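You operate a simulated robot arm through the tools that you are given. There is no shell and no other tool. Be economical: measure what you need, move in short steps, check, and stop when the job is done.

Carry out the task below with a simulated robot arm. There is one attempt and no reset: what you move stays moved.

TASK
Set the controls near the table. At the end: the red marker is set to 10; the yellow clothes peg from the table is on the brown wooden dish; the blue marker is set to 0; the round dial is turned to 4; whatever was shut is shut again. Leave all else as you found it, and nothing knocked over.

It is judged by the outcome, as a careful person would: the job done as asked, and still so three seconds after it is handed in. It fails if anything else is knocked over, pushed out of place, dropped, spilled or broken.

THE ROBOT
A 6-joint arm with a two-finger parallel gripper, fixed in place. Base frame: the origin is at the foot of the arm, x ahead of it, y to its left, z up; the work surface is at about z = 740. Lengths are in mm, angles in rad, forces in N, time in s.
With the tool pointing down near the work surface it reaches from about 200 to 640 mm from the base axis. Its first joint turns from -1.152 to 1.152 rad. Payload 2.7 kg.
Tool frame: the origin (TCP) lies between the finger pads and is the grasp point; the fingertips stand 23 mm ahead of it; z points along the fingers, y is the line along which they close. The gripper opens to 94 mm. The fingers are 38 mm wide and 10 mm thick; the gripper's body (54 by 96 mm) begins 39 mm behind the TCP.
Orientation is told as [roll, pitch, yaw] about the base's x, y, z axes, in that order, counted from this pose: with the fingers straight down and closing along the base's y, the tool's x points along the base's -x, its y along +y and its z along -z.

THE INTERFACE
- The arm moves only by the tool arm_command. Its arguments are lists of equal length, an entry for each row: "dr": the turn, a rotation vector about the base's x, y, z in units of 180 degrees (1.0 is 180 degrees), a list of three; "xyz": the shift along the base's x, y, z in units of 250 mm (1.0 is 250 mm), a list of three; "fingers": the gripper command, from -1 (shut) to 1 (fully open), values between in proportion. In form: {"dr": [[ax, ay, az], ...], "xyz": [[dx, dy, dz], ...], "fingers": [fingers, ...]}. A call has 1 to 10 rows; each row is the pose to reach, as a shift and turn from the pose commanded when the call began. A call with a number of a shift or a turn outside -1 to 1 is refused whole. A row lasts 0.2 s, in which the tool goes at most 50 mm and 0.15 rad; a call with a longer step from one row to the next is refused whole, and so is a gripper value outside its range. A pose out of reach is approached as far as the arm can. The call stops where the force on the tool passes 40 N (or 10 N more than at its start, if that is more) or the arm is blocked; 0.2 s more then pass. The fingers move at their own pace (about 45 mm/s each) and stop on an object; they squeeze with about 42 N. The grip force told is the motor's: it shows also when the fingers shut on nothing. Time passes only in rows, and 0.2 s behind the last, so rows that repeat a pose let the fingers close. It gives the time, the measured TCP pose, the force on the tool (base axes), the opening and the grip force at its end, in the units of the frame above (readings bear some noise).
- Cameras (640 x 400 px; columns grow to the right, rows downward): "scene" is fixed at [79.2, -437.5, 1398.2]; the picture's right is [0.73, -0.68, 0.00], its down [-0.42, -0.45, -0.79] and it looks along [0.54, 0.58, -0.61] (base axes); focal length 364 px, centre (320, 200). "wrist" rides on the gripper at [-39, 0, -44] in the tool frame; the picture's right is [0.00, -1.00, 0.00], its down [0.97, 0.00, -0.24] and it looks along [0.24, 0.00, 0.97] (tool axes); focal length 218 px, centre (320, 200).
- snapshot(camera): a new picture of that camera. No time passes.
- measure_at(camera, pixels): for up to 12 pixels [column, row] of the newest picture of that camera ("zoom" is the newest enlarged one), the place [x, y, z] in the base frame of the surface seen there, good to about 2 mm. No time passes.
- inspect(camera, box): a new picture of the part [left, top, right, bottom] of that camera's present view, enlarged. No time passes.
- finish_job(): hands the job in; it is judged then, once.

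Work in short steps. Measure before you move; look again where a grasp or a placing could have gone wrong, and mend it. You have 80 turns and 38 pictures in all, those below and enlarged ones among them. Open the gripper and draw the arm clear of the work before you hand the job in, unless the task says otherwise; then end with one line.

The tools are called as name(argument=value, ...) on one line, values as JSON. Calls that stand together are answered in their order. arm_command: Moves the arm, as the interface text tells. Its arguments: {"type":"object","properties":{"dr":{"type":"array"},"xyz":{"type":"array"},"fingers":{"type":"array"}},"required":["dr","xyz","fingers"]} The other tools are called the same way: snapshot (camera) takes a picture; measure_at (camera, pixels) gives the place of the surface under pixels of a picture; inspect (camera, box) takes an enlarged picture of a part of a camera's view; finish_job () hands the job in.

At the start:

```text
time: 0.0
eef_pos: [416.0, -80.9, 1053.8]
tool_rot: [0.0, 0.0, 0.002]
wrist_force: [0.0, 1.0, 0.5]
finger_gap: 94.0
grip_force: 0.1
```

scene: 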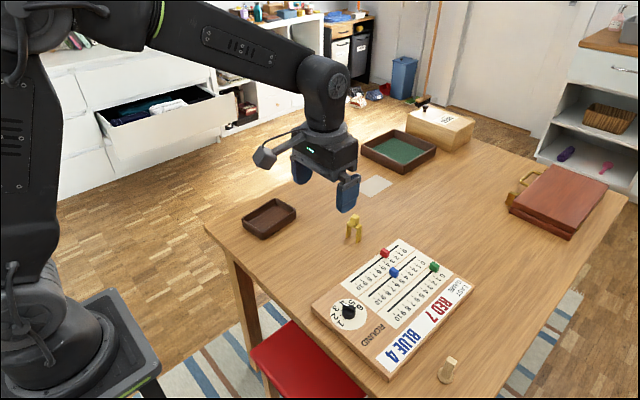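
wrist: 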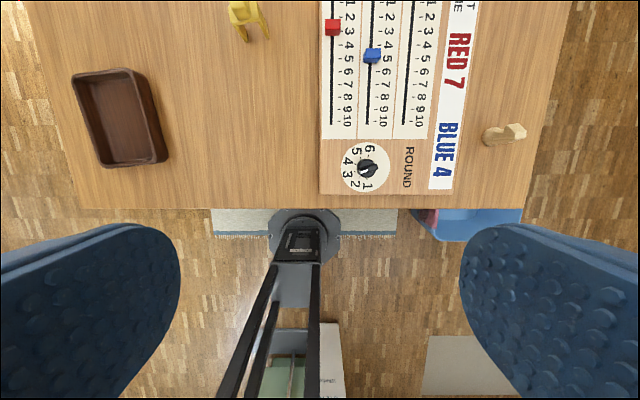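

I see the board with three sliders and a dial, the yellow peg around scene (354,228), and the dish at (270,217). I'll zoom in first.

inspect(camera="scene", box=[300, 200, 480, 390])

inspect(camera="wrist", box=[200, 0, 540, 212])

inspect(camera="scene", box=[220, 90, 480, 250])

```text
2.11 times, centred on (390, 295) of scene
```

zoom: 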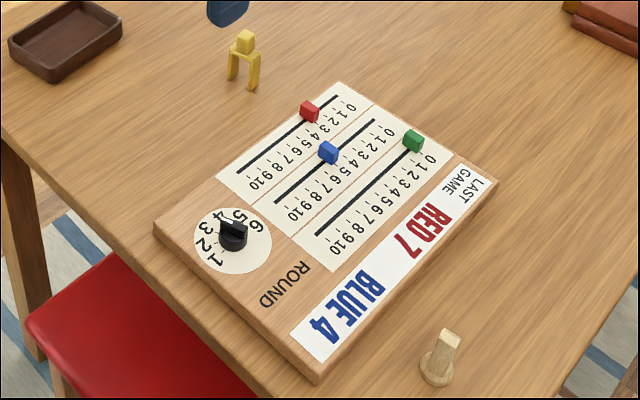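

```text
1.88 times, centred on (370, 106) of wrist
```

zoom: 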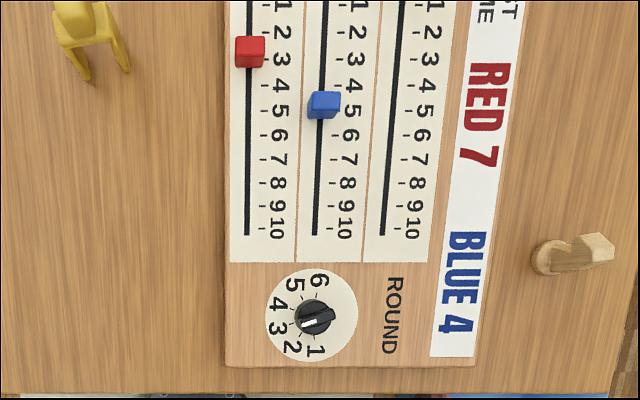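

```text
2.46 times, centred on (350, 170) of scene
```

zoom: 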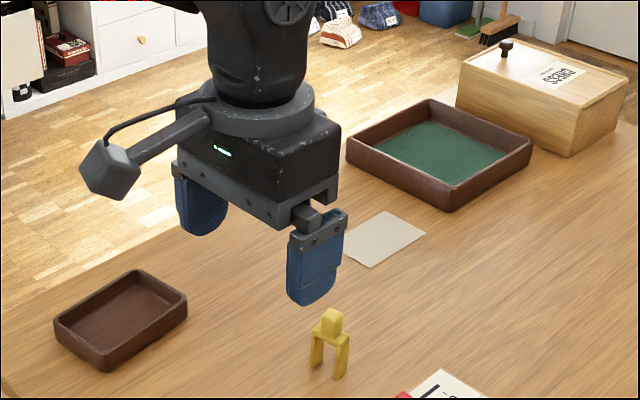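

measure_at(camera="wrist", pixels=[[333, 27], [373, 55], [367, 168], [331, 125], [368, 125], [322, 192], [250, 12], [76, 75], [135, 70], [103, 166], [165, 160], [118, 120]])

measure_at(camera="scene", pixels=[[384, 251], [393, 270], [434, 265], [349, 310], [355, 216], [348, 240], [359, 242], [400, 239], [356, 290], [451, 364]])

```text
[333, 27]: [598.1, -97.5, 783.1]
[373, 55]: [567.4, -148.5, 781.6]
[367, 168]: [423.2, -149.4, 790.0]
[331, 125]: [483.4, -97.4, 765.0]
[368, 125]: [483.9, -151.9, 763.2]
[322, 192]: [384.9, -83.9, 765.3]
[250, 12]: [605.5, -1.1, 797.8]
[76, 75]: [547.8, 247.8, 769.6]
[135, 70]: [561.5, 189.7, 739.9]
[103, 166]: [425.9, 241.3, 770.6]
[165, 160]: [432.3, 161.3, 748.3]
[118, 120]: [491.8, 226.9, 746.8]
```

```text
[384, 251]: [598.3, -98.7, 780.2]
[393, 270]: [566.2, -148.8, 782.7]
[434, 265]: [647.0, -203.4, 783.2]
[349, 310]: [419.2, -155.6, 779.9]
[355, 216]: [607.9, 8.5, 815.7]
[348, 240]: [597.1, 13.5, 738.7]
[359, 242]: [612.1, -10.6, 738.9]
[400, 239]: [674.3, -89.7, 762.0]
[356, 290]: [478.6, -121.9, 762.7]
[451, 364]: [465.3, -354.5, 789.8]
```

I'll hover over the board for a close view of the scales.

arm_command(dr=[[0, 0, 0], [0, 0, 0], [0, 0, 0], [0, 0, 0], [0, 0, 0], [0, 0, 0]], xyz=[[0.115, -0.055, -0.083], [0.23, -0.11, -0.166], [0.345, -0.166, -0.25], [0.46, -0.22, -0.333], [0.576, -0.276, -0.416], [0.576, -0.276, -0.416]], fingers=[1, 1, 1, 1, 1, 1])

inspect(camera="wrist", box=[200, 50, 440, 200])

snapshot(camera="wrist")

```text
time: 1.4
eef_pos: [560.7, -150.4, 949.5]
tool_rot: [-0.002, -0.001, 0.0]
wrist_force: [0.4, 0.3, -0.4]
finger_gap: 94.1
grip_force: 0.1
```

```text
2.67 times, centred on (320, 125) of wrist
```

zoom: 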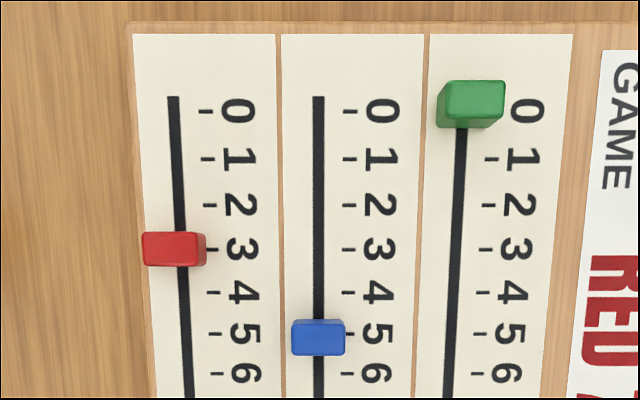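

```text
31 pictures are left
```

wrist: 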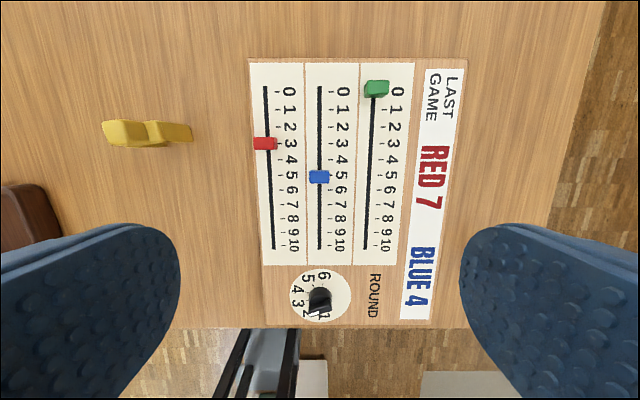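

measure_at(camera="zoom", pixels=[[206, 111], [210, 249], [350, 111], [351, 334], [318, 97], [173, 97], [318, 330], [178, 240], [470, 92], [145, 240], [206, 240], [320, 350]])

inspect(camera="wrist", box=[250, 200, 410, 300])

```text
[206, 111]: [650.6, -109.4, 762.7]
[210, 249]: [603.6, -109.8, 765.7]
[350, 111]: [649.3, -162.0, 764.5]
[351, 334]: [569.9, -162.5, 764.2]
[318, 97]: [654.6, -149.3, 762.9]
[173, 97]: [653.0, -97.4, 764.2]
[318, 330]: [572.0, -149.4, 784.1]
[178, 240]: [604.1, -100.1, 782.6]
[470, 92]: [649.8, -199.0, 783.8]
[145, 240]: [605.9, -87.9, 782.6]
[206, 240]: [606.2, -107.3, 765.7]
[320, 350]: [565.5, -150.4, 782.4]
```

```text
4.00 times, centred on (330, 250) of wrist
```

zoom: 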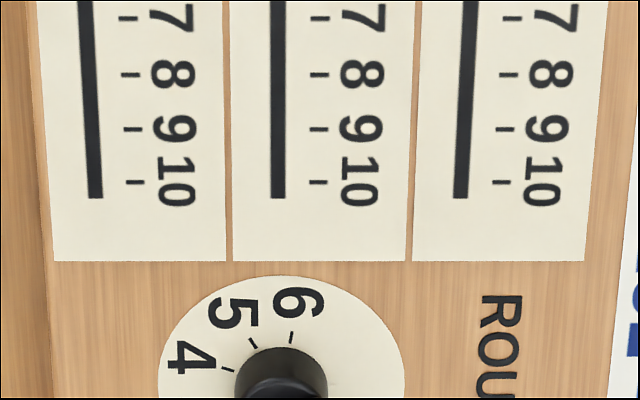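

measure_at(camera="zoom", pixels=[[136, 182], [95, 196], [318, 183], [278, 196], [133, 129], [227, 369], [253, 342], [292, 335]])

```text
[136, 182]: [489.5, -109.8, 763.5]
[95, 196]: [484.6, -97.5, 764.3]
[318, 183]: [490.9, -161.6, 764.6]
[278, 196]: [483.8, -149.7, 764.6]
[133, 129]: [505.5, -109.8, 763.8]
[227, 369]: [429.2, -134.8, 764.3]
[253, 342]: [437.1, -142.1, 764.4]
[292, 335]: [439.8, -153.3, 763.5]
```

Scale: 16 mm per unit, 0 at x≈650, 10 at x≈490. The red knob sits at about (602,-97.5), so I'll lower half-open fingers onto it.

arm_command(dr=[[0, 0, 0], [0, 0, 0], [0, 0, 0], [0, 0, 0], [0, 0, 0], [0, 0, 0], [0, 0, 0]], xyz=[[0.056, 0.07, -0.1], [0.112, 0.14, -0.2], [0.168, 0.21, -0.3], [0.168, 0.21, -0.4], [0.168, 0.21, -0.4], [0.168, 0.21, -0.53], [0.168, 0.21, -0.53]], fingers=[-0.15, -0.15, -0.15, -0.15, -0.15, -0.15, -0.15])

snapshot(camera="wrist")

```text
time: 3.0
eef_pos: [604.8, -98.8, 818.7]
tool_rot: [0.001, 0.001, 0.0]
wrist_force: [-0.8, 0.4, -0.1]
finger_gap: 39.8
grip_force: 0.0
```

```text
29 pictures are left
```

wrist: 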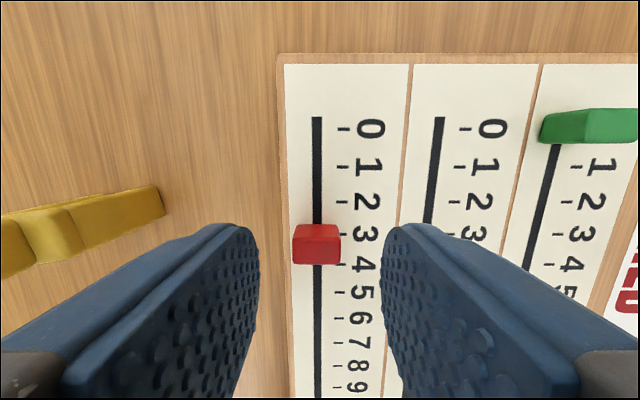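

Red knob sits between the fingers. I'll descend and close.

arm_command(dr=[[0, 0, 0], [0, 0, 0], [0, 0, 0], [0, 0, 0], [0, 0, 0], [0, 0, 0]], xyz=[[0, 0, -0.06], [0, 0, -0.108], [0, 0, -0.108], [0, 0, -0.108], [0, 0, -0.108], [0, 0, -0.108]], fingers=[-0.15, -0.15, -1, -1, -1, -1])

inspect(camera="scene", box=[320, 200, 450, 300])

```text
time: 4.4
eef_pos: [603.1, -97.9, 790.6]
tool_rot: [0.0, 0.0, 0.0]
wrist_force: [-0.7, 1.4, 0.8]
finger_gap: 18.7
grip_force: 41.8
```

```text
4.00 times, centred on (385, 250) of scene
```

zoom: 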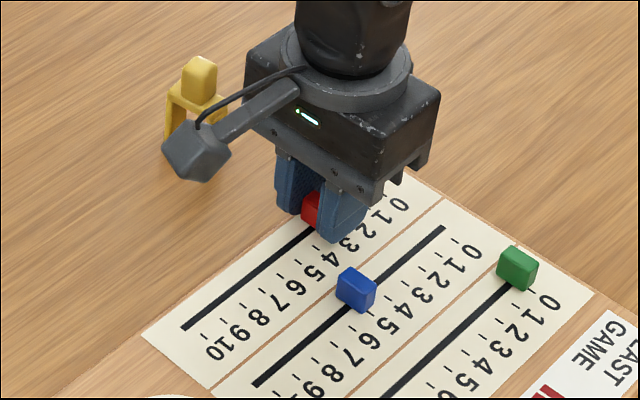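

Grip holds at 18.7 mm. I'll drag it 112 mm toward 10.

arm_command(dr=[[0, 0, 0], [0, 0, 0], [0, 0, 0], [0, 0, 0], [0, 0, 0], [0, 0, 0]], xyz=[[-0.09, 0, 0], [-0.18, 0, 0], [-0.27, 0, 0], [-0.36, 0, 0], [-0.448, 0, 0], [-0.448, 0, 0]], fingers=[-1, -1, -1, -1, -1, -1])

inspect(camera="scene", box=[320, 220, 450, 320])

```text
time: 5.8
eef_pos: [491.1, -97.7, 791.4]
tool_rot: [-0.004, -0.003, 0.0]
wrist_force: [3.0, 1.2, 5.3]
finger_gap: 18.4
grip_force: 41.9
```

```text
4.00 times, centred on (385, 270) of scene
```

zoom: 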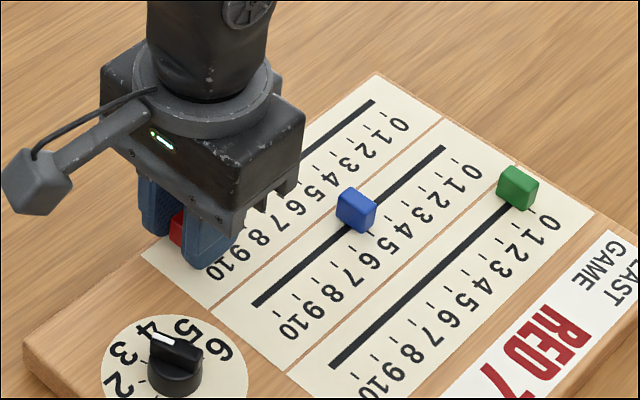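

Red looks near 10. I'll release, lift, and check from above.

arm_command(dr=[[0, 0, 0], [0, 0, 0], [0, 0, 0], [0, 0, 0], [0, 0, 0], [0, 0, 0]], xyz=[[0, 0, 0], [0, 0, 0], [0, 0, 0.15], [0, 0, 0.3], [0, 0, 0.4], [0, 0, 0.4]], fingers=[-0.15, -0.15, -0.15, -0.15, -0.15, -0.15])

inspect(camera="wrist", box=[240, 60, 440, 260])

```text
time: 7.2
eef_pos: [489.7, -96.4, 891.6]
tool_rot: [0.0, -0.001, 0.0]
wrist_force: [0.2, -0.2, 0.4]
finger_gap: 40.1
grip_force: 0.0
```

```text
2.00 times, centred on (340, 160) of wrist
```

zoom: 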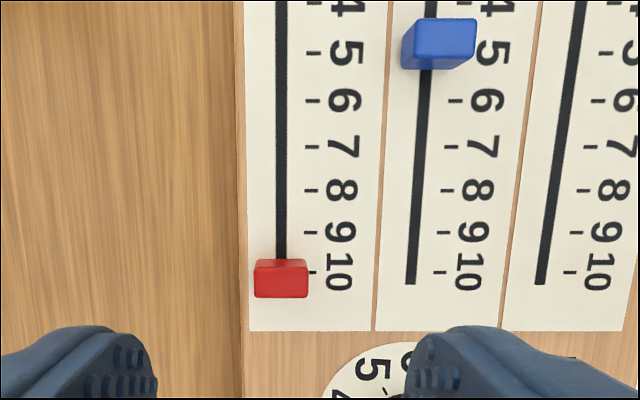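

measure_at(camera="zoom", pixels=[[282, 271], [282, 283], [282, 295], [312, 272], [280, 256], [445, 24], [440, 50], [445, 40], [440, 58], [425, 74]])

```text
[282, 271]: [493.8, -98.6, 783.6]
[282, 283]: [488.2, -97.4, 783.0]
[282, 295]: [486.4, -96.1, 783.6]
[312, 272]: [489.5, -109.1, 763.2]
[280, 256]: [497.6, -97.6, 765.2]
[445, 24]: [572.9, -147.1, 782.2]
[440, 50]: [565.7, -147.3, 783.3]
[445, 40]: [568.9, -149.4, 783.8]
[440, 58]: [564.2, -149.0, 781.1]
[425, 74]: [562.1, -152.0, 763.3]
```

Red is centred at x≈490, on 10. Blue is at x≈569 and must go to 650, near the reach limit. I'll tilt the tool 0.2 rad outward and approach blue.

arm_command(dr=[[0, -0.03, 0], [0, -0.0637, 0], [0, -0.0637, 0], [0, -0.0637, 0], [0, -0.0637, 0]], xyz=[[0.136, -0.104, 0], [0.272, -0.208, 0], [0.272, -0.208, -0.14], [0.272, -0.208, -0.27], [0.272, -0.208, -0.27]], fingers=[-0.15, -0.15, -0.15, -0.15, -0.15])

snapshot(camera="wrist")

```text
time: 8.4
eef_pos: [557.3, -148.8, 819.0]
tool_rot: [-0.001, -0.201, 0.0]
wrist_force: [-0.3, -0.3, 0.5]
finger_gap: 40.1
grip_force: 0.1
```

```text
25 pictures are left
```

wrist: 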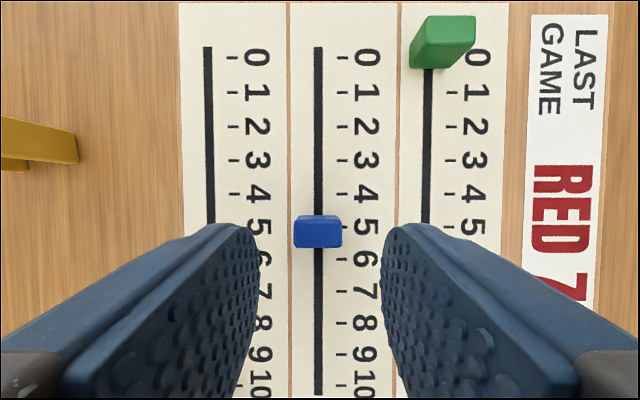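

arm_command(dr=[[0, 0, 0], [0, 0, 0], [0, 0, 0], [0, 0, 0], [0, 0, 0], [0, 0, 0]], xyz=[[0, 0, -0.06], [0, 0, -0.112], [0, 0, -0.112], [0, 0, -0.112], [0, 0, -0.112], [0, 0, -0.112]], fingers=[-0.15, -0.15, -1, -1, -1, -1])

```text
time: 9.8
eef_pos: [556.6, -148.7, 792.2]
tool_rot: [0.001, -0.2, -0.001]
wrist_force: [-0.1, 3.0, -0.2]
finger_gap: 18.3
grip_force: 42.0
```

Blue is gripped. I'll drag it +81 mm.

arm_command(dr=[[0, 0, 0], [0, 0, 0], [0, 0, 0], [0, 0, 0], [0, 0, 0], [0, 0, 0]], xyz=[[0.08, 0, 0], [0.16, 0, 0], [0.24, 0, 0], [0.3, 0, 0], [0.324, 0, 0], [0.324, 0, 0]], fingers=[-1, -1, -1, -1, -1, -1])

inspect(camera="scene", box=[350, 200, 480, 300])

```text
time: 11.2
eef_pos: [639.9, -148.1, 792.9]
tool_rot: [0.001, -0.198, 0.001]
wrist_force: [-0.5, -0.5, -0.3]
finger_gap: 18.4
grip_force: 41.9
```

```text
4.00 times, centred on (415, 250) of scene
```

zoom: 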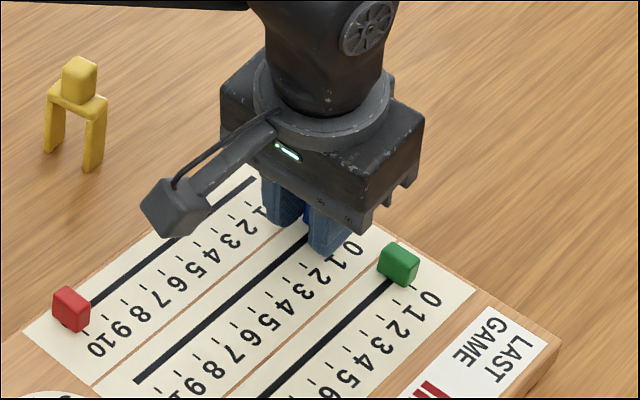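

arm_command(dr=[[0, 0, 0], [0, 0, 0], [0, 0, 0], [0, 0, 0], [0, 0, 0], [0, 0, 0]], xyz=[[0, 0, 0], [0, 0, 0], [0, 0, 0.1], [0, 0, 0.25], [-0.15, 0, 0.35], [-0.2, 0, 0.4]], fingers=[-0.22, -0.22, -0.22, -0.22, -0.22, -0.22])

inspect(camera="wrist", box=[220, 0, 460, 150])

```text
time: 12.6
eef_pos: [589.7, -148.0, 892.5]
tool_rot: [-0.001, -0.2, -0.001]
wrist_force: [0.1, 0.0, -0.6]
finger_gap: 36.5
grip_force: 0.0
```

```text
2.67 times, centred on (340, 75) of wrist
```

zoom: 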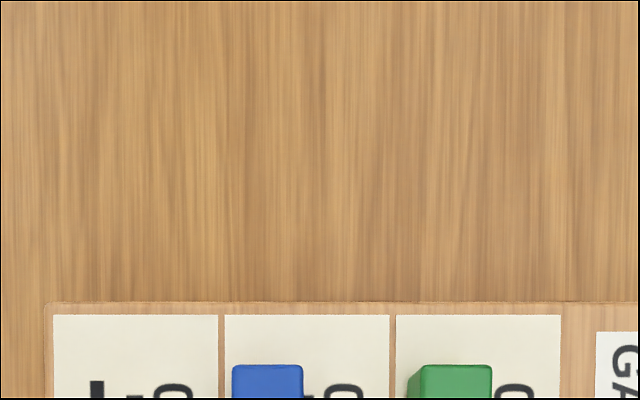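

inspect(camera="wrist", box=[220, 100, 460, 250])

measure_at(camera="zoom", pixels=[[265, 100], [265, 110], [265, 120], [265, 130], [450, 100], [450, 110], [450, 120], [450, 130]])

```text
2.67 times, centred on (340, 175) of wrist
```

zoom: 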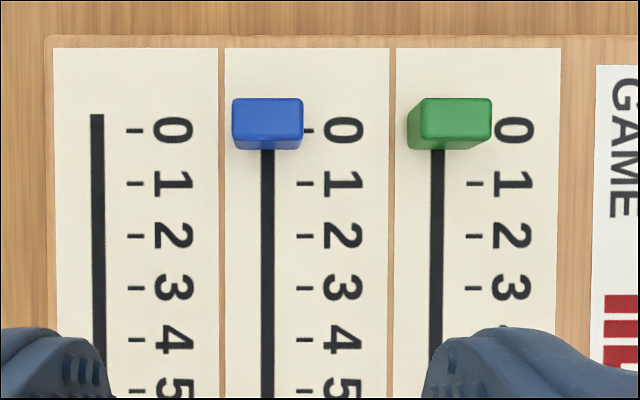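

```text
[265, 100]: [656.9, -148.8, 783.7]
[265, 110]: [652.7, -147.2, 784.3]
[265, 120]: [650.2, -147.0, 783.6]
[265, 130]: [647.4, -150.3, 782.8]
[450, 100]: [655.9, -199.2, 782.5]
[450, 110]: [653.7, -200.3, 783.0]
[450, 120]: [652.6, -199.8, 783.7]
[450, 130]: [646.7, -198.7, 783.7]
```

Blue is centred at x≈650, on 0. Now I'll view the dial from above with the tool upright.

arm_command(dr=[[0, 0.02, 0], [0, 0.04, 0], [0, 0.0637, 0], [0, 0.0637, 0], [0, 0.0637, 0]], xyz=[[-0.18, 0, 0], [-0.36, 0, 0], [-0.54, 0, 0], [-0.696, 0, 0], [-0.696, 0, 0]], fingers=[1, 1, 1, 1, 1])

inspect(camera="wrist", box=[240, 150, 400, 250])

```text
time: 13.8
eef_pos: [414.8, -148.3, 892.0]
tool_rot: [0.001, -0.002, 0.0]
wrist_force: [-0.9, 0.3, 0.1]
finger_gap: 94.2
grip_force: 0.1
```

```text
4.00 times, centred on (320, 200) of wrist
```

zoom: 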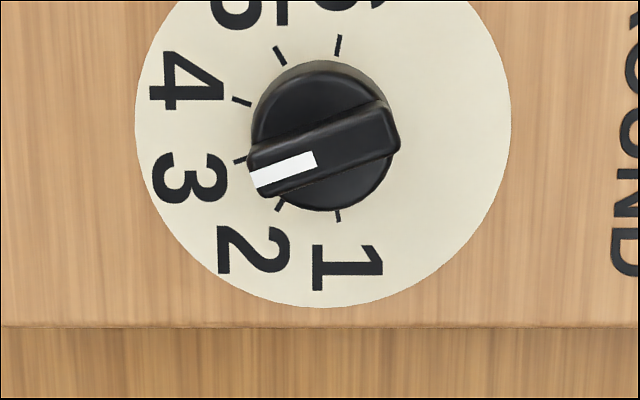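

measure_at(camera="zoom", pixels=[[242, 101], [240, 160], [280, 206], [338, 215], [338, 45], [280, 56], [385, 118], [390, 145], [260, 160], [263, 182], [312, 160], [320, 85]])

```text
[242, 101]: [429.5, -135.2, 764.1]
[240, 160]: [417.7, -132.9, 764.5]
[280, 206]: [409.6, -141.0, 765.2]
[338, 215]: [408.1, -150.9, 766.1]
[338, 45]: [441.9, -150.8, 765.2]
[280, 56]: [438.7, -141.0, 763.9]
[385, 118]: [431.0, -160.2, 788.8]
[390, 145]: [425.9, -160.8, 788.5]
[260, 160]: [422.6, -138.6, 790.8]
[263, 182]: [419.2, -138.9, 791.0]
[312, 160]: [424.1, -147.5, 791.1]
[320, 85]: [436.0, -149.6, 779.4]
```

Dial knob points at 3 (bar axis ≈ −20°) and the 4 tick is 40° clockwise. I'll yaw −70° so the fingers straddle the bar.

arm_command(dr=[[0, 0, -0.0432], [0, 0, -0.0864], [0, 0, -0.1296], [0, 0, -0.1728], [0, 0, -0.216], [0, 0, -0.2592], [0, 0, -0.3024], [0, 0, -0.3456], [0, 0, -0.3889], [0, 0, -0.3889]], xyz=[[0.039, -0.005, 0], [0.039, -0.005, 0], [0.039, -0.005, 0], [0.039, -0.005, 0], [0.039, -0.005, -0.05], [0.039, -0.005, -0.1], [0.039, -0.005, -0.15], [0.039, -0.005, -0.2], [0.039, -0.005, -0.2], [0.039, -0.005, -0.2]], fingers=[-0.2, -0.2, -0.2, -0.2, -0.2, -0.2, -0.2, -0.2, -0.2, -0.2])

snapshot(camera="wrist")

```text
time: 16.0
eef_pos: [424.3, -150.8, 844.3]
tool_rot: [0.001, 0.0, -1.223]
wrist_force: [0.1, -0.5, -0.1]
finger_gap: 37.6
grip_force: 0.1
```

```text
20 pictures are left
```

wrist: 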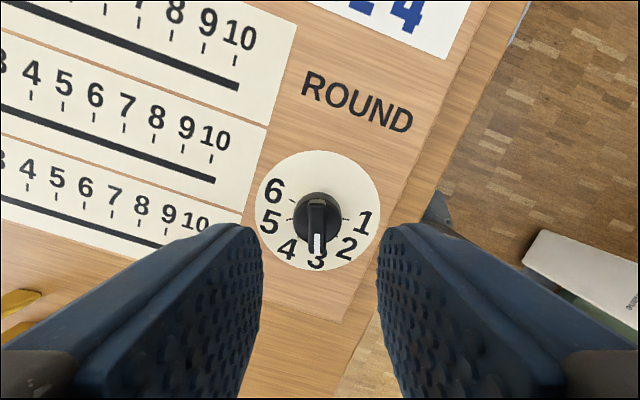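

arm_command(dr=[[0, 0, 0], [0, 0, 0], [0, 0, 0], [0, 0, 0], [0, 0, 0], [0, 0, 0]], xyz=[[0, 0, -0.08], [0, 0, -0.152], [0, 0, -0.152], [0, 0, -0.152], [0, 0, -0.152], [0, 0, -0.152]], fingers=[-0.2, -0.2, -0.2, -1, -1, -1])

inspect(camera="scene", box=[300, 250, 400, 340])

```text
time: 17.4
eef_pos: [424.2, -149.6, 805.5]
tool_rot: [0.003, -0.002, -1.219]
wrist_force: [4.6, 0.0, -0.5]
finger_gap: 8.7
grip_force: 42.4
```

```text
4.44 times, centred on (350, 295) of scene
```

zoom: 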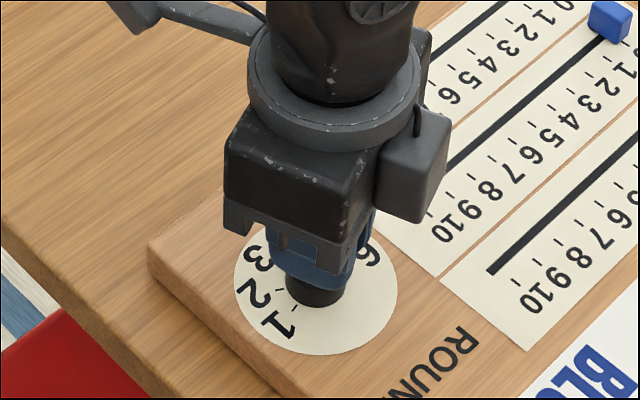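

Bar gripped at 8.7 mm. I'll turn it −40°.

arm_command(dr=[[0, 0, -0.045], [0, 0, -0.09], [0, 0, -0.135], [0, 0, -0.18], [0, 0, -0.2222], [0, 0, -0.2222]], xyz=[[0, 0, 0], [0, 0, 0], [0, 0, 0], [0, 0, 0], [0, 0, 0], [0, 0, 0]], fingers=[-1, -1, -1, -1, -1, -1])

arm_command(dr=[[0, 0, 0], [0, 0, 0], [0, 0, 0], [0, 0, 0], [0, 0, 0], [0, 0, 0]], xyz=[[0, 0, 0], [0, 0, 0], [0, 0, 0.1], [0, 0, 0.2], [0, 0, 0.3], [0, 0, 0.3]], fingers=[-0.2, -0.2, -0.2, -0.2, -0.2, -0.2])

inspect(camera="wrist", box=[240, 150, 400, 250])

```text
time: 18.8
eef_pos: [423.5, -150.3, 805.9]
tool_rot: [-0.005, 0.0, -1.922]
wrist_force: [-3.1, -0.7, -0.5]
finger_gap: 8.7
grip_force: 41.7
```

```text
time: 20.2
eef_pos: [422.3, -150.7, 884.5]
tool_rot: [0.0, 0.0, -1.92]
wrist_force: [0.7, 0.5, 0.4]
finger_gap: 37.6
grip_force: 0.0
```

```text
4.00 times, centred on (320, 200) of wrist
```

zoom: 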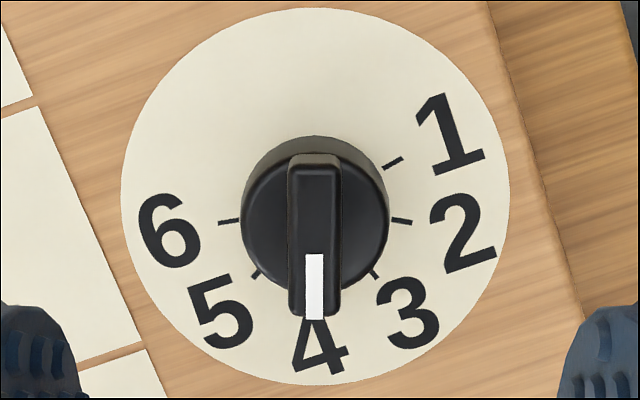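

Dial points at 4. Next, back to neutral yaw and over the peg for a top view.

arm_command(dr=[[0, 0, 0.045], [0, 0, 0.09], [0, 0, 0.135], [0, 0, 0.18], [0, 0, 0.225], [0, 0, 0.27], [0, 0, 0.315], [0, 0, 0.36], [0, 0, 0.405], [0, 0, 0.45]], xyz=[[0, 0, 0.1], [0, 0.05, 0.2], [0.05, 0.1, 0.3], [0.1, 0.2, 0.3], [0.18, 0.28, 0.3], [0.25, 0.36, 0.3], [0.33, 0.44, 0.3], [0.41, 0.52, 0.3], [0.48, 0.58, 0.3], [0.55, 0.6, 0.3]], fingers=[-0.2, -0.2, 0, 0, 0, 0, 0, 0, 0, 0])

arm_command(dr=[[0, 0, 0.045], [0, 0, 0.09], [0, 0, 0.135], [0, 0, 0.161], [0, 0, 0.161]], xyz=[[0, 0, 0], [0, 0, 0], [0, 0, 0], [0, 0, 0], [0, 0, 0]], fingers=[0, 0, 0, 0, 0])

snapshot(camera="wrist")

inspect(camera="wrist", box=[240, 80, 400, 180])

```text
time: 22.4
eef_pos: [562.7, -0.7, 955.5]
tool_rot: [0.0, 0.0, -0.503]
wrist_force: [0.1, -0.6, 0.4]
finger_gap: 47.0
grip_force: 0.1
```

```text
time: 23.6
eef_pos: [563.2, -1.0, 956.2]
tool_rot: [-0.002, 0.0, 0.001]
wrist_force: [0.0, 0.5, 1.0]
finger_gap: 47.1
grip_force: 0.0
```

```text
17 pictures are left
```

wrist: 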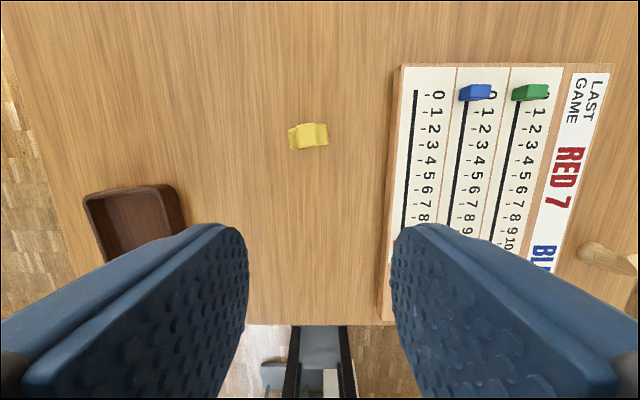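

```text
4.00 times, centred on (320, 130) of wrist
```

zoom: 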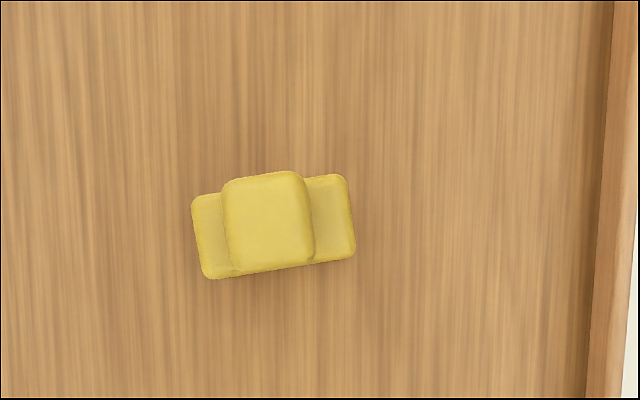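

measure_at(camera="zoom", pixels=[[230, 185], [298, 177], [240, 265], [308, 255], [268, 220], [205, 205], [212, 268], [340, 182], [348, 248]])

inspect(camera="scene", box=[330, 200, 380, 250])

```text
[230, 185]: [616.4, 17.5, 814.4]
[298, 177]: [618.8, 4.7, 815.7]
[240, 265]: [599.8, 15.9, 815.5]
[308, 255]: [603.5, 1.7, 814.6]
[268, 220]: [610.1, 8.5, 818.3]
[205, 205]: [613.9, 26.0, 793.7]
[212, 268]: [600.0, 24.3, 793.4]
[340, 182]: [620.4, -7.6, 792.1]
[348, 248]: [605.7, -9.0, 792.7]
```

```text
8.00 times, centred on (355, 225) of scene
```

zoom: 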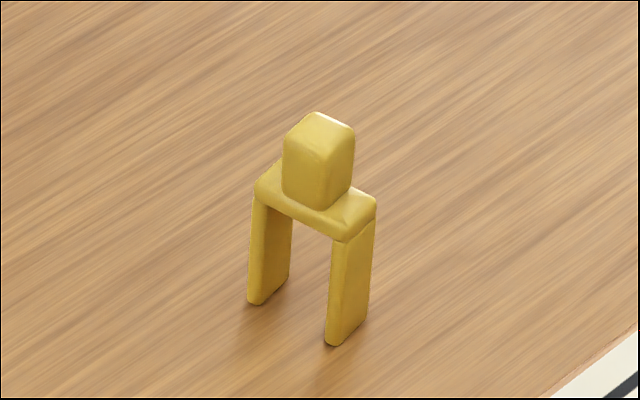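

Peg is centred at about (610, 9), yaw about +0.18 rad, shoulder 36 mm wide at z≈793. I'll straddle it with 64 mm opening.

arm_command(dr=[[0, 0, 0.028], [0, 0, 0.0567], [0, 0, 0.0567], [0, 0, 0.0567], [0, 0, 0.0567]], xyz=[[0.1, 0.02, 0], [0.187, 0.041, -0.1], [0.187, 0.041, -0.28], [0.187, 0.041, -0.44], [0.187, 0.041, -0.44]], fingers=[0.36, 0.36, 0.36, 0.36, 0.36])

snapshot(camera="wrist")

```text
time: 24.8
eef_pos: [611.5, 8.3, 846.5]
tool_rot: [-0.001, -0.001, 0.179]
wrist_force: [0.9, 0.6, 0.2]
finger_gap: 63.7
grip_force: 0.1
```

```text
14 pictures are left
```

wrist: 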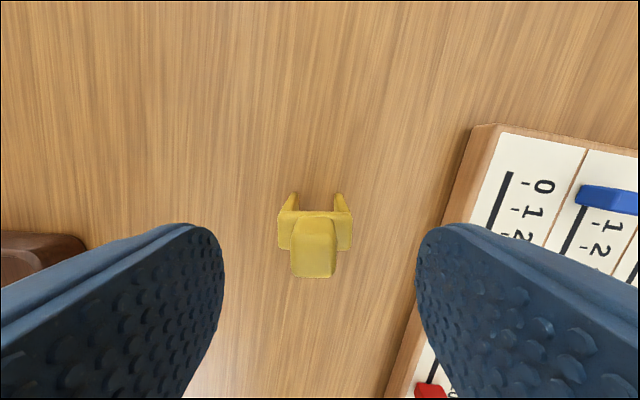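

arm_command(dr=[[0, 0, 0], [0, 0, 0], [0, 0, 0], [0, 0, 0], [0, 0, 0], [0, 0, 0], [0, 0, 0], [0, 0, 0]], xyz=[[0, 0, -0.08], [0, 0, -0.16], [0, 0, -0.216], [0, 0, -0.216], [0, 0, -0.216], [0, 0, -0.216], [0, 0, -0.216], [0, 0, -0.216]], fingers=[0.36, 0.36, 0.36, 0.36, -1, -1, -1, -1])

inspect(camera="scene", box=[300, 180, 400, 260])

```text
time: 26.6
eef_pos: [609.7, 8.9, 791.2]
tool_rot: [0.0, 0.0, 0.177]
wrist_force: [0.3, 0.1, -0.9]
finger_gap: 35.5
grip_force: 41.8
```

```text
5.00 times, centred on (350, 220) of scene
```

zoom: 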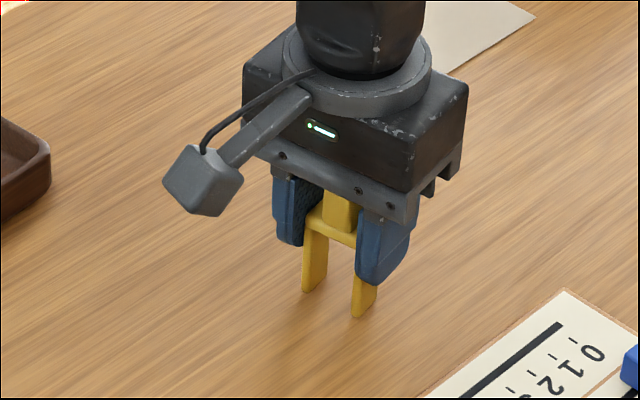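

Firm grip at 35.5 mm. I'll lift and measure the dish.

arm_command(dr=[[0, 0, 0], [0, 0, 0], [0, 0, 0], [0, 0, 0]], xyz=[[0, 0, 0.08], [0, 0, 0.22], [0, 0, 0.36], [0, 0, 0.36]], fingers=[-1, -1, -1, -1])

inspect(camera="scene", box=[230, 180, 330, 250])

```text
time: 27.6
eef_pos: [609.9, 7.8, 882.1]
tool_rot: [-0.001, 0.0, 0.176]
wrist_force: [0.8, -1.5, -0.3]
finger_gap: 35.3
grip_force: 42.1
```

```text
5.71 times, centred on (280, 215) of scene
```

zoom: 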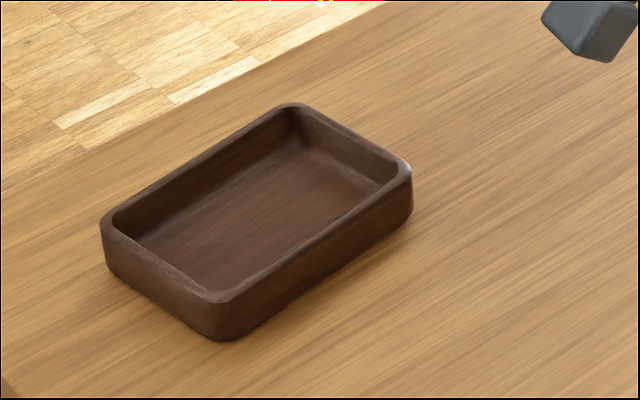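

measure_at(camera="zoom", pixels=[[105, 218], [218, 300], [408, 170], [292, 105], [240, 215], [200, 270], [340, 200], [300, 160], [270, 230], [395, 180], [128, 232]])

```text
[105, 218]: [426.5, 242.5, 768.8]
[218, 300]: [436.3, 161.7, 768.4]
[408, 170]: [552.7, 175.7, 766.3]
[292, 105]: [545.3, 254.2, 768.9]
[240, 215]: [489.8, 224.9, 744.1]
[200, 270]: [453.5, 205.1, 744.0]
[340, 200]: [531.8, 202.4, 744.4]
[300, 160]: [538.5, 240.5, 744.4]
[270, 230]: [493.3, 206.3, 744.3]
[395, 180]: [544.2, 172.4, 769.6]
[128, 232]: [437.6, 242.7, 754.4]
```

Dish centre is (490, 208) with floor z≈744 and rim 769. I'll carry the peg over it.

arm_command(dr=[[0, 0, 0], [0, 0, 0], [0, 0, 0], [0, 0, 0], [0, 0, 0], [0, 0, 0], [0, 0, 0], [0, 0, 0]], xyz=[[-0.06, 0.1, 0], [-0.13, 0.22, 0], [-0.21, 0.35, 0], [-0.29, 0.48, 0], [-0.37, 0.61, 0], [-0.44, 0.73, 0], [-0.479, 0.798, 0], [-0.479, 0.798, 0]], fingers=[-1, -1, -1, -1, -1, -1, -1, -1])

arm_command(dr=[[0, 0, 0], [0, 0, 0], [0, 0, 0], [0, 0, 0]], xyz=[[0, 0, -0.1], [0, 0, -0.2], [0, 0, -0.29], [0, 0, -0.29]], fingers=[-1, -1, -1, -1])

inspect(camera="scene", box=[220, 150, 340, 250])

```text
time: 29.4
eef_pos: [491.7, 210.5, 881.7]
tool_rot: [0.0, -0.002, 0.179]
wrist_force: [-0.3, 0.2, -0.8]
finger_gap: 35.2
grip_force: 42.1
```

```text
time: 30.4
eef_pos: [492.6, 208.5, 807.0]
tool_rot: [-0.002, -0.001, 0.178]
wrist_force: [0.7, 0.4, -0.7]
finger_gap: 35.5
grip_force: 42.2
```

```text
4.00 times, centred on (280, 200) of scene
```

zoom: 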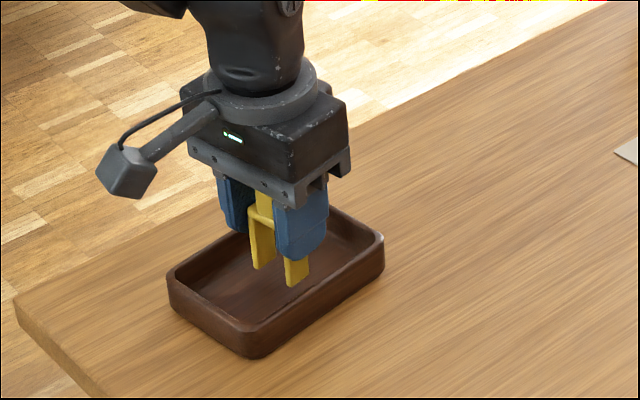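

Centred over the dish, about 13 mm above the floor. I'll lower slowly.

arm_command(dr=[[0, 0, 0], [0, 0, 0], [0, 0, 0], [0, 0, 0]], xyz=[[0, 0, -0.02], [0, 0, -0.04], [0, 0, -0.051], [0, 0, -0.051]], fingers=[-1, -1, -1, -1])

```text
time: 31.4
eef_pos: [490.5, 209.6, 797.6]
tool_rot: [-0.002, -0.001, 0.179]
wrist_force: [-5.2, -2.3, 15.5]
finger_gap: 35.4
grip_force: 41.9
```

Contact (15 N), so the peg rests on the floor. I'll open a little and rise.

arm_command(dr=[[0, 0, 0], [0, 0, 0], [0, 0, 0], [0, 0, 0], [0, 0, 0], [0, 0, 0], [0, 0, 0], [0, 0, 0]], xyz=[[0, 0, 0.002], [0, 0, 0.004], [0, 0, 0.004], [0, 0, 0.05], [0, 0, 0.12], [0, 0, 0.25], [0, 0, 0.4], [0, 0, 0.5]], fingers=[0.0, 0.0, 0.0, 0.0, 0.1, 0.1, 0.1, 0.1])

inspect(camera="scene", box=[220, 150, 340, 250])

```text
time: 33.2
eef_pos: [489.6, 211.6, 920.6]
tool_rot: [0.0, 0.001, 0.177]
wrist_force: [-0.1, -0.4, -0.2]
finger_gap: 51.8
grip_force: 0.0
```

```text
4.00 times, centred on (280, 200) of scene
```

zoom: 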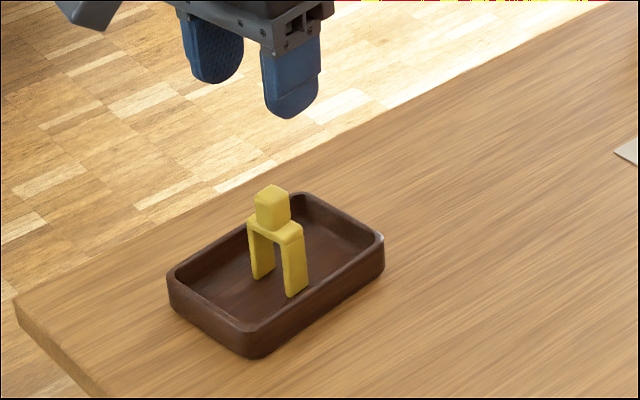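

Peg stands in the dish. I'll draw clear toward the start pose and make a final check.

arm_command(dr=[[0, 0, 0], [0, 0, 0], [0, 0, 0], [0, 0, -0.028], [0, 0, -0.0567], [0, 0, -0.0567], [0, 0, -0.0567], [0, 0, -0.0567]], xyz=[[0, 0, 0.15], [0, 0, 0.3], [0, 0, 0.45], [-0.06, -0.15, 0.5], [-0.12, -0.3, 0.5], [-0.18, -0.45, 0.5], [-0.24, -0.6, 0.5], [-0.28, -0.7, 0.5]], fingers=[1, 1, 1, 1, 1, 1, 1, 1])

snapshot(camera="scene")

inspect(camera="scene", box=[300, 200, 480, 390])

```text
time: 35.0
eef_pos: [418.8, 35.8, 1045.5]
tool_rot: [0.0, 0.0, 0.001]
wrist_force: [0.2, -0.9, 0.5]
finger_gap: 94.0
grip_force: 0.1
```

```text
9 pictures are left
```

scene: 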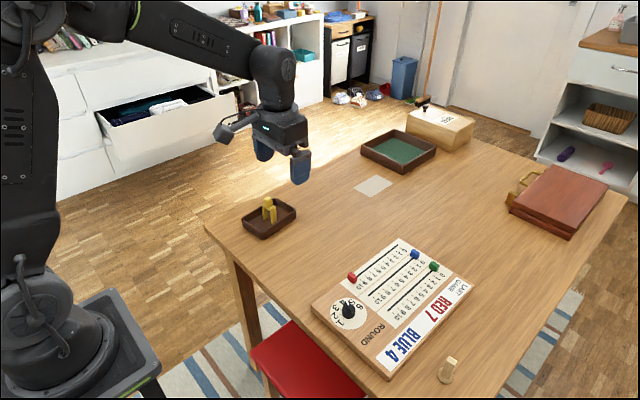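

```text
2.11 times, centred on (390, 295) of scene
```

zoom: 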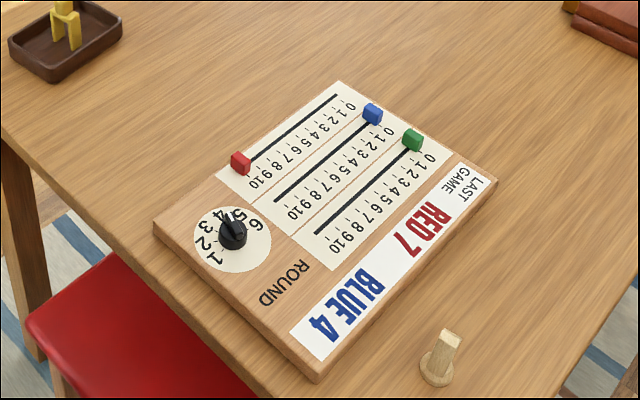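

Everything is set, the board has not shifted, and the arm is clear, so I'll hand in.

finish_job()

```text
The job is handed in.
```

The red marker is on 10, the blue marker is on 0, the dial is on 4, and the yellow peg is standing in the brown dish; I opened nothing, and nothing else was moved.
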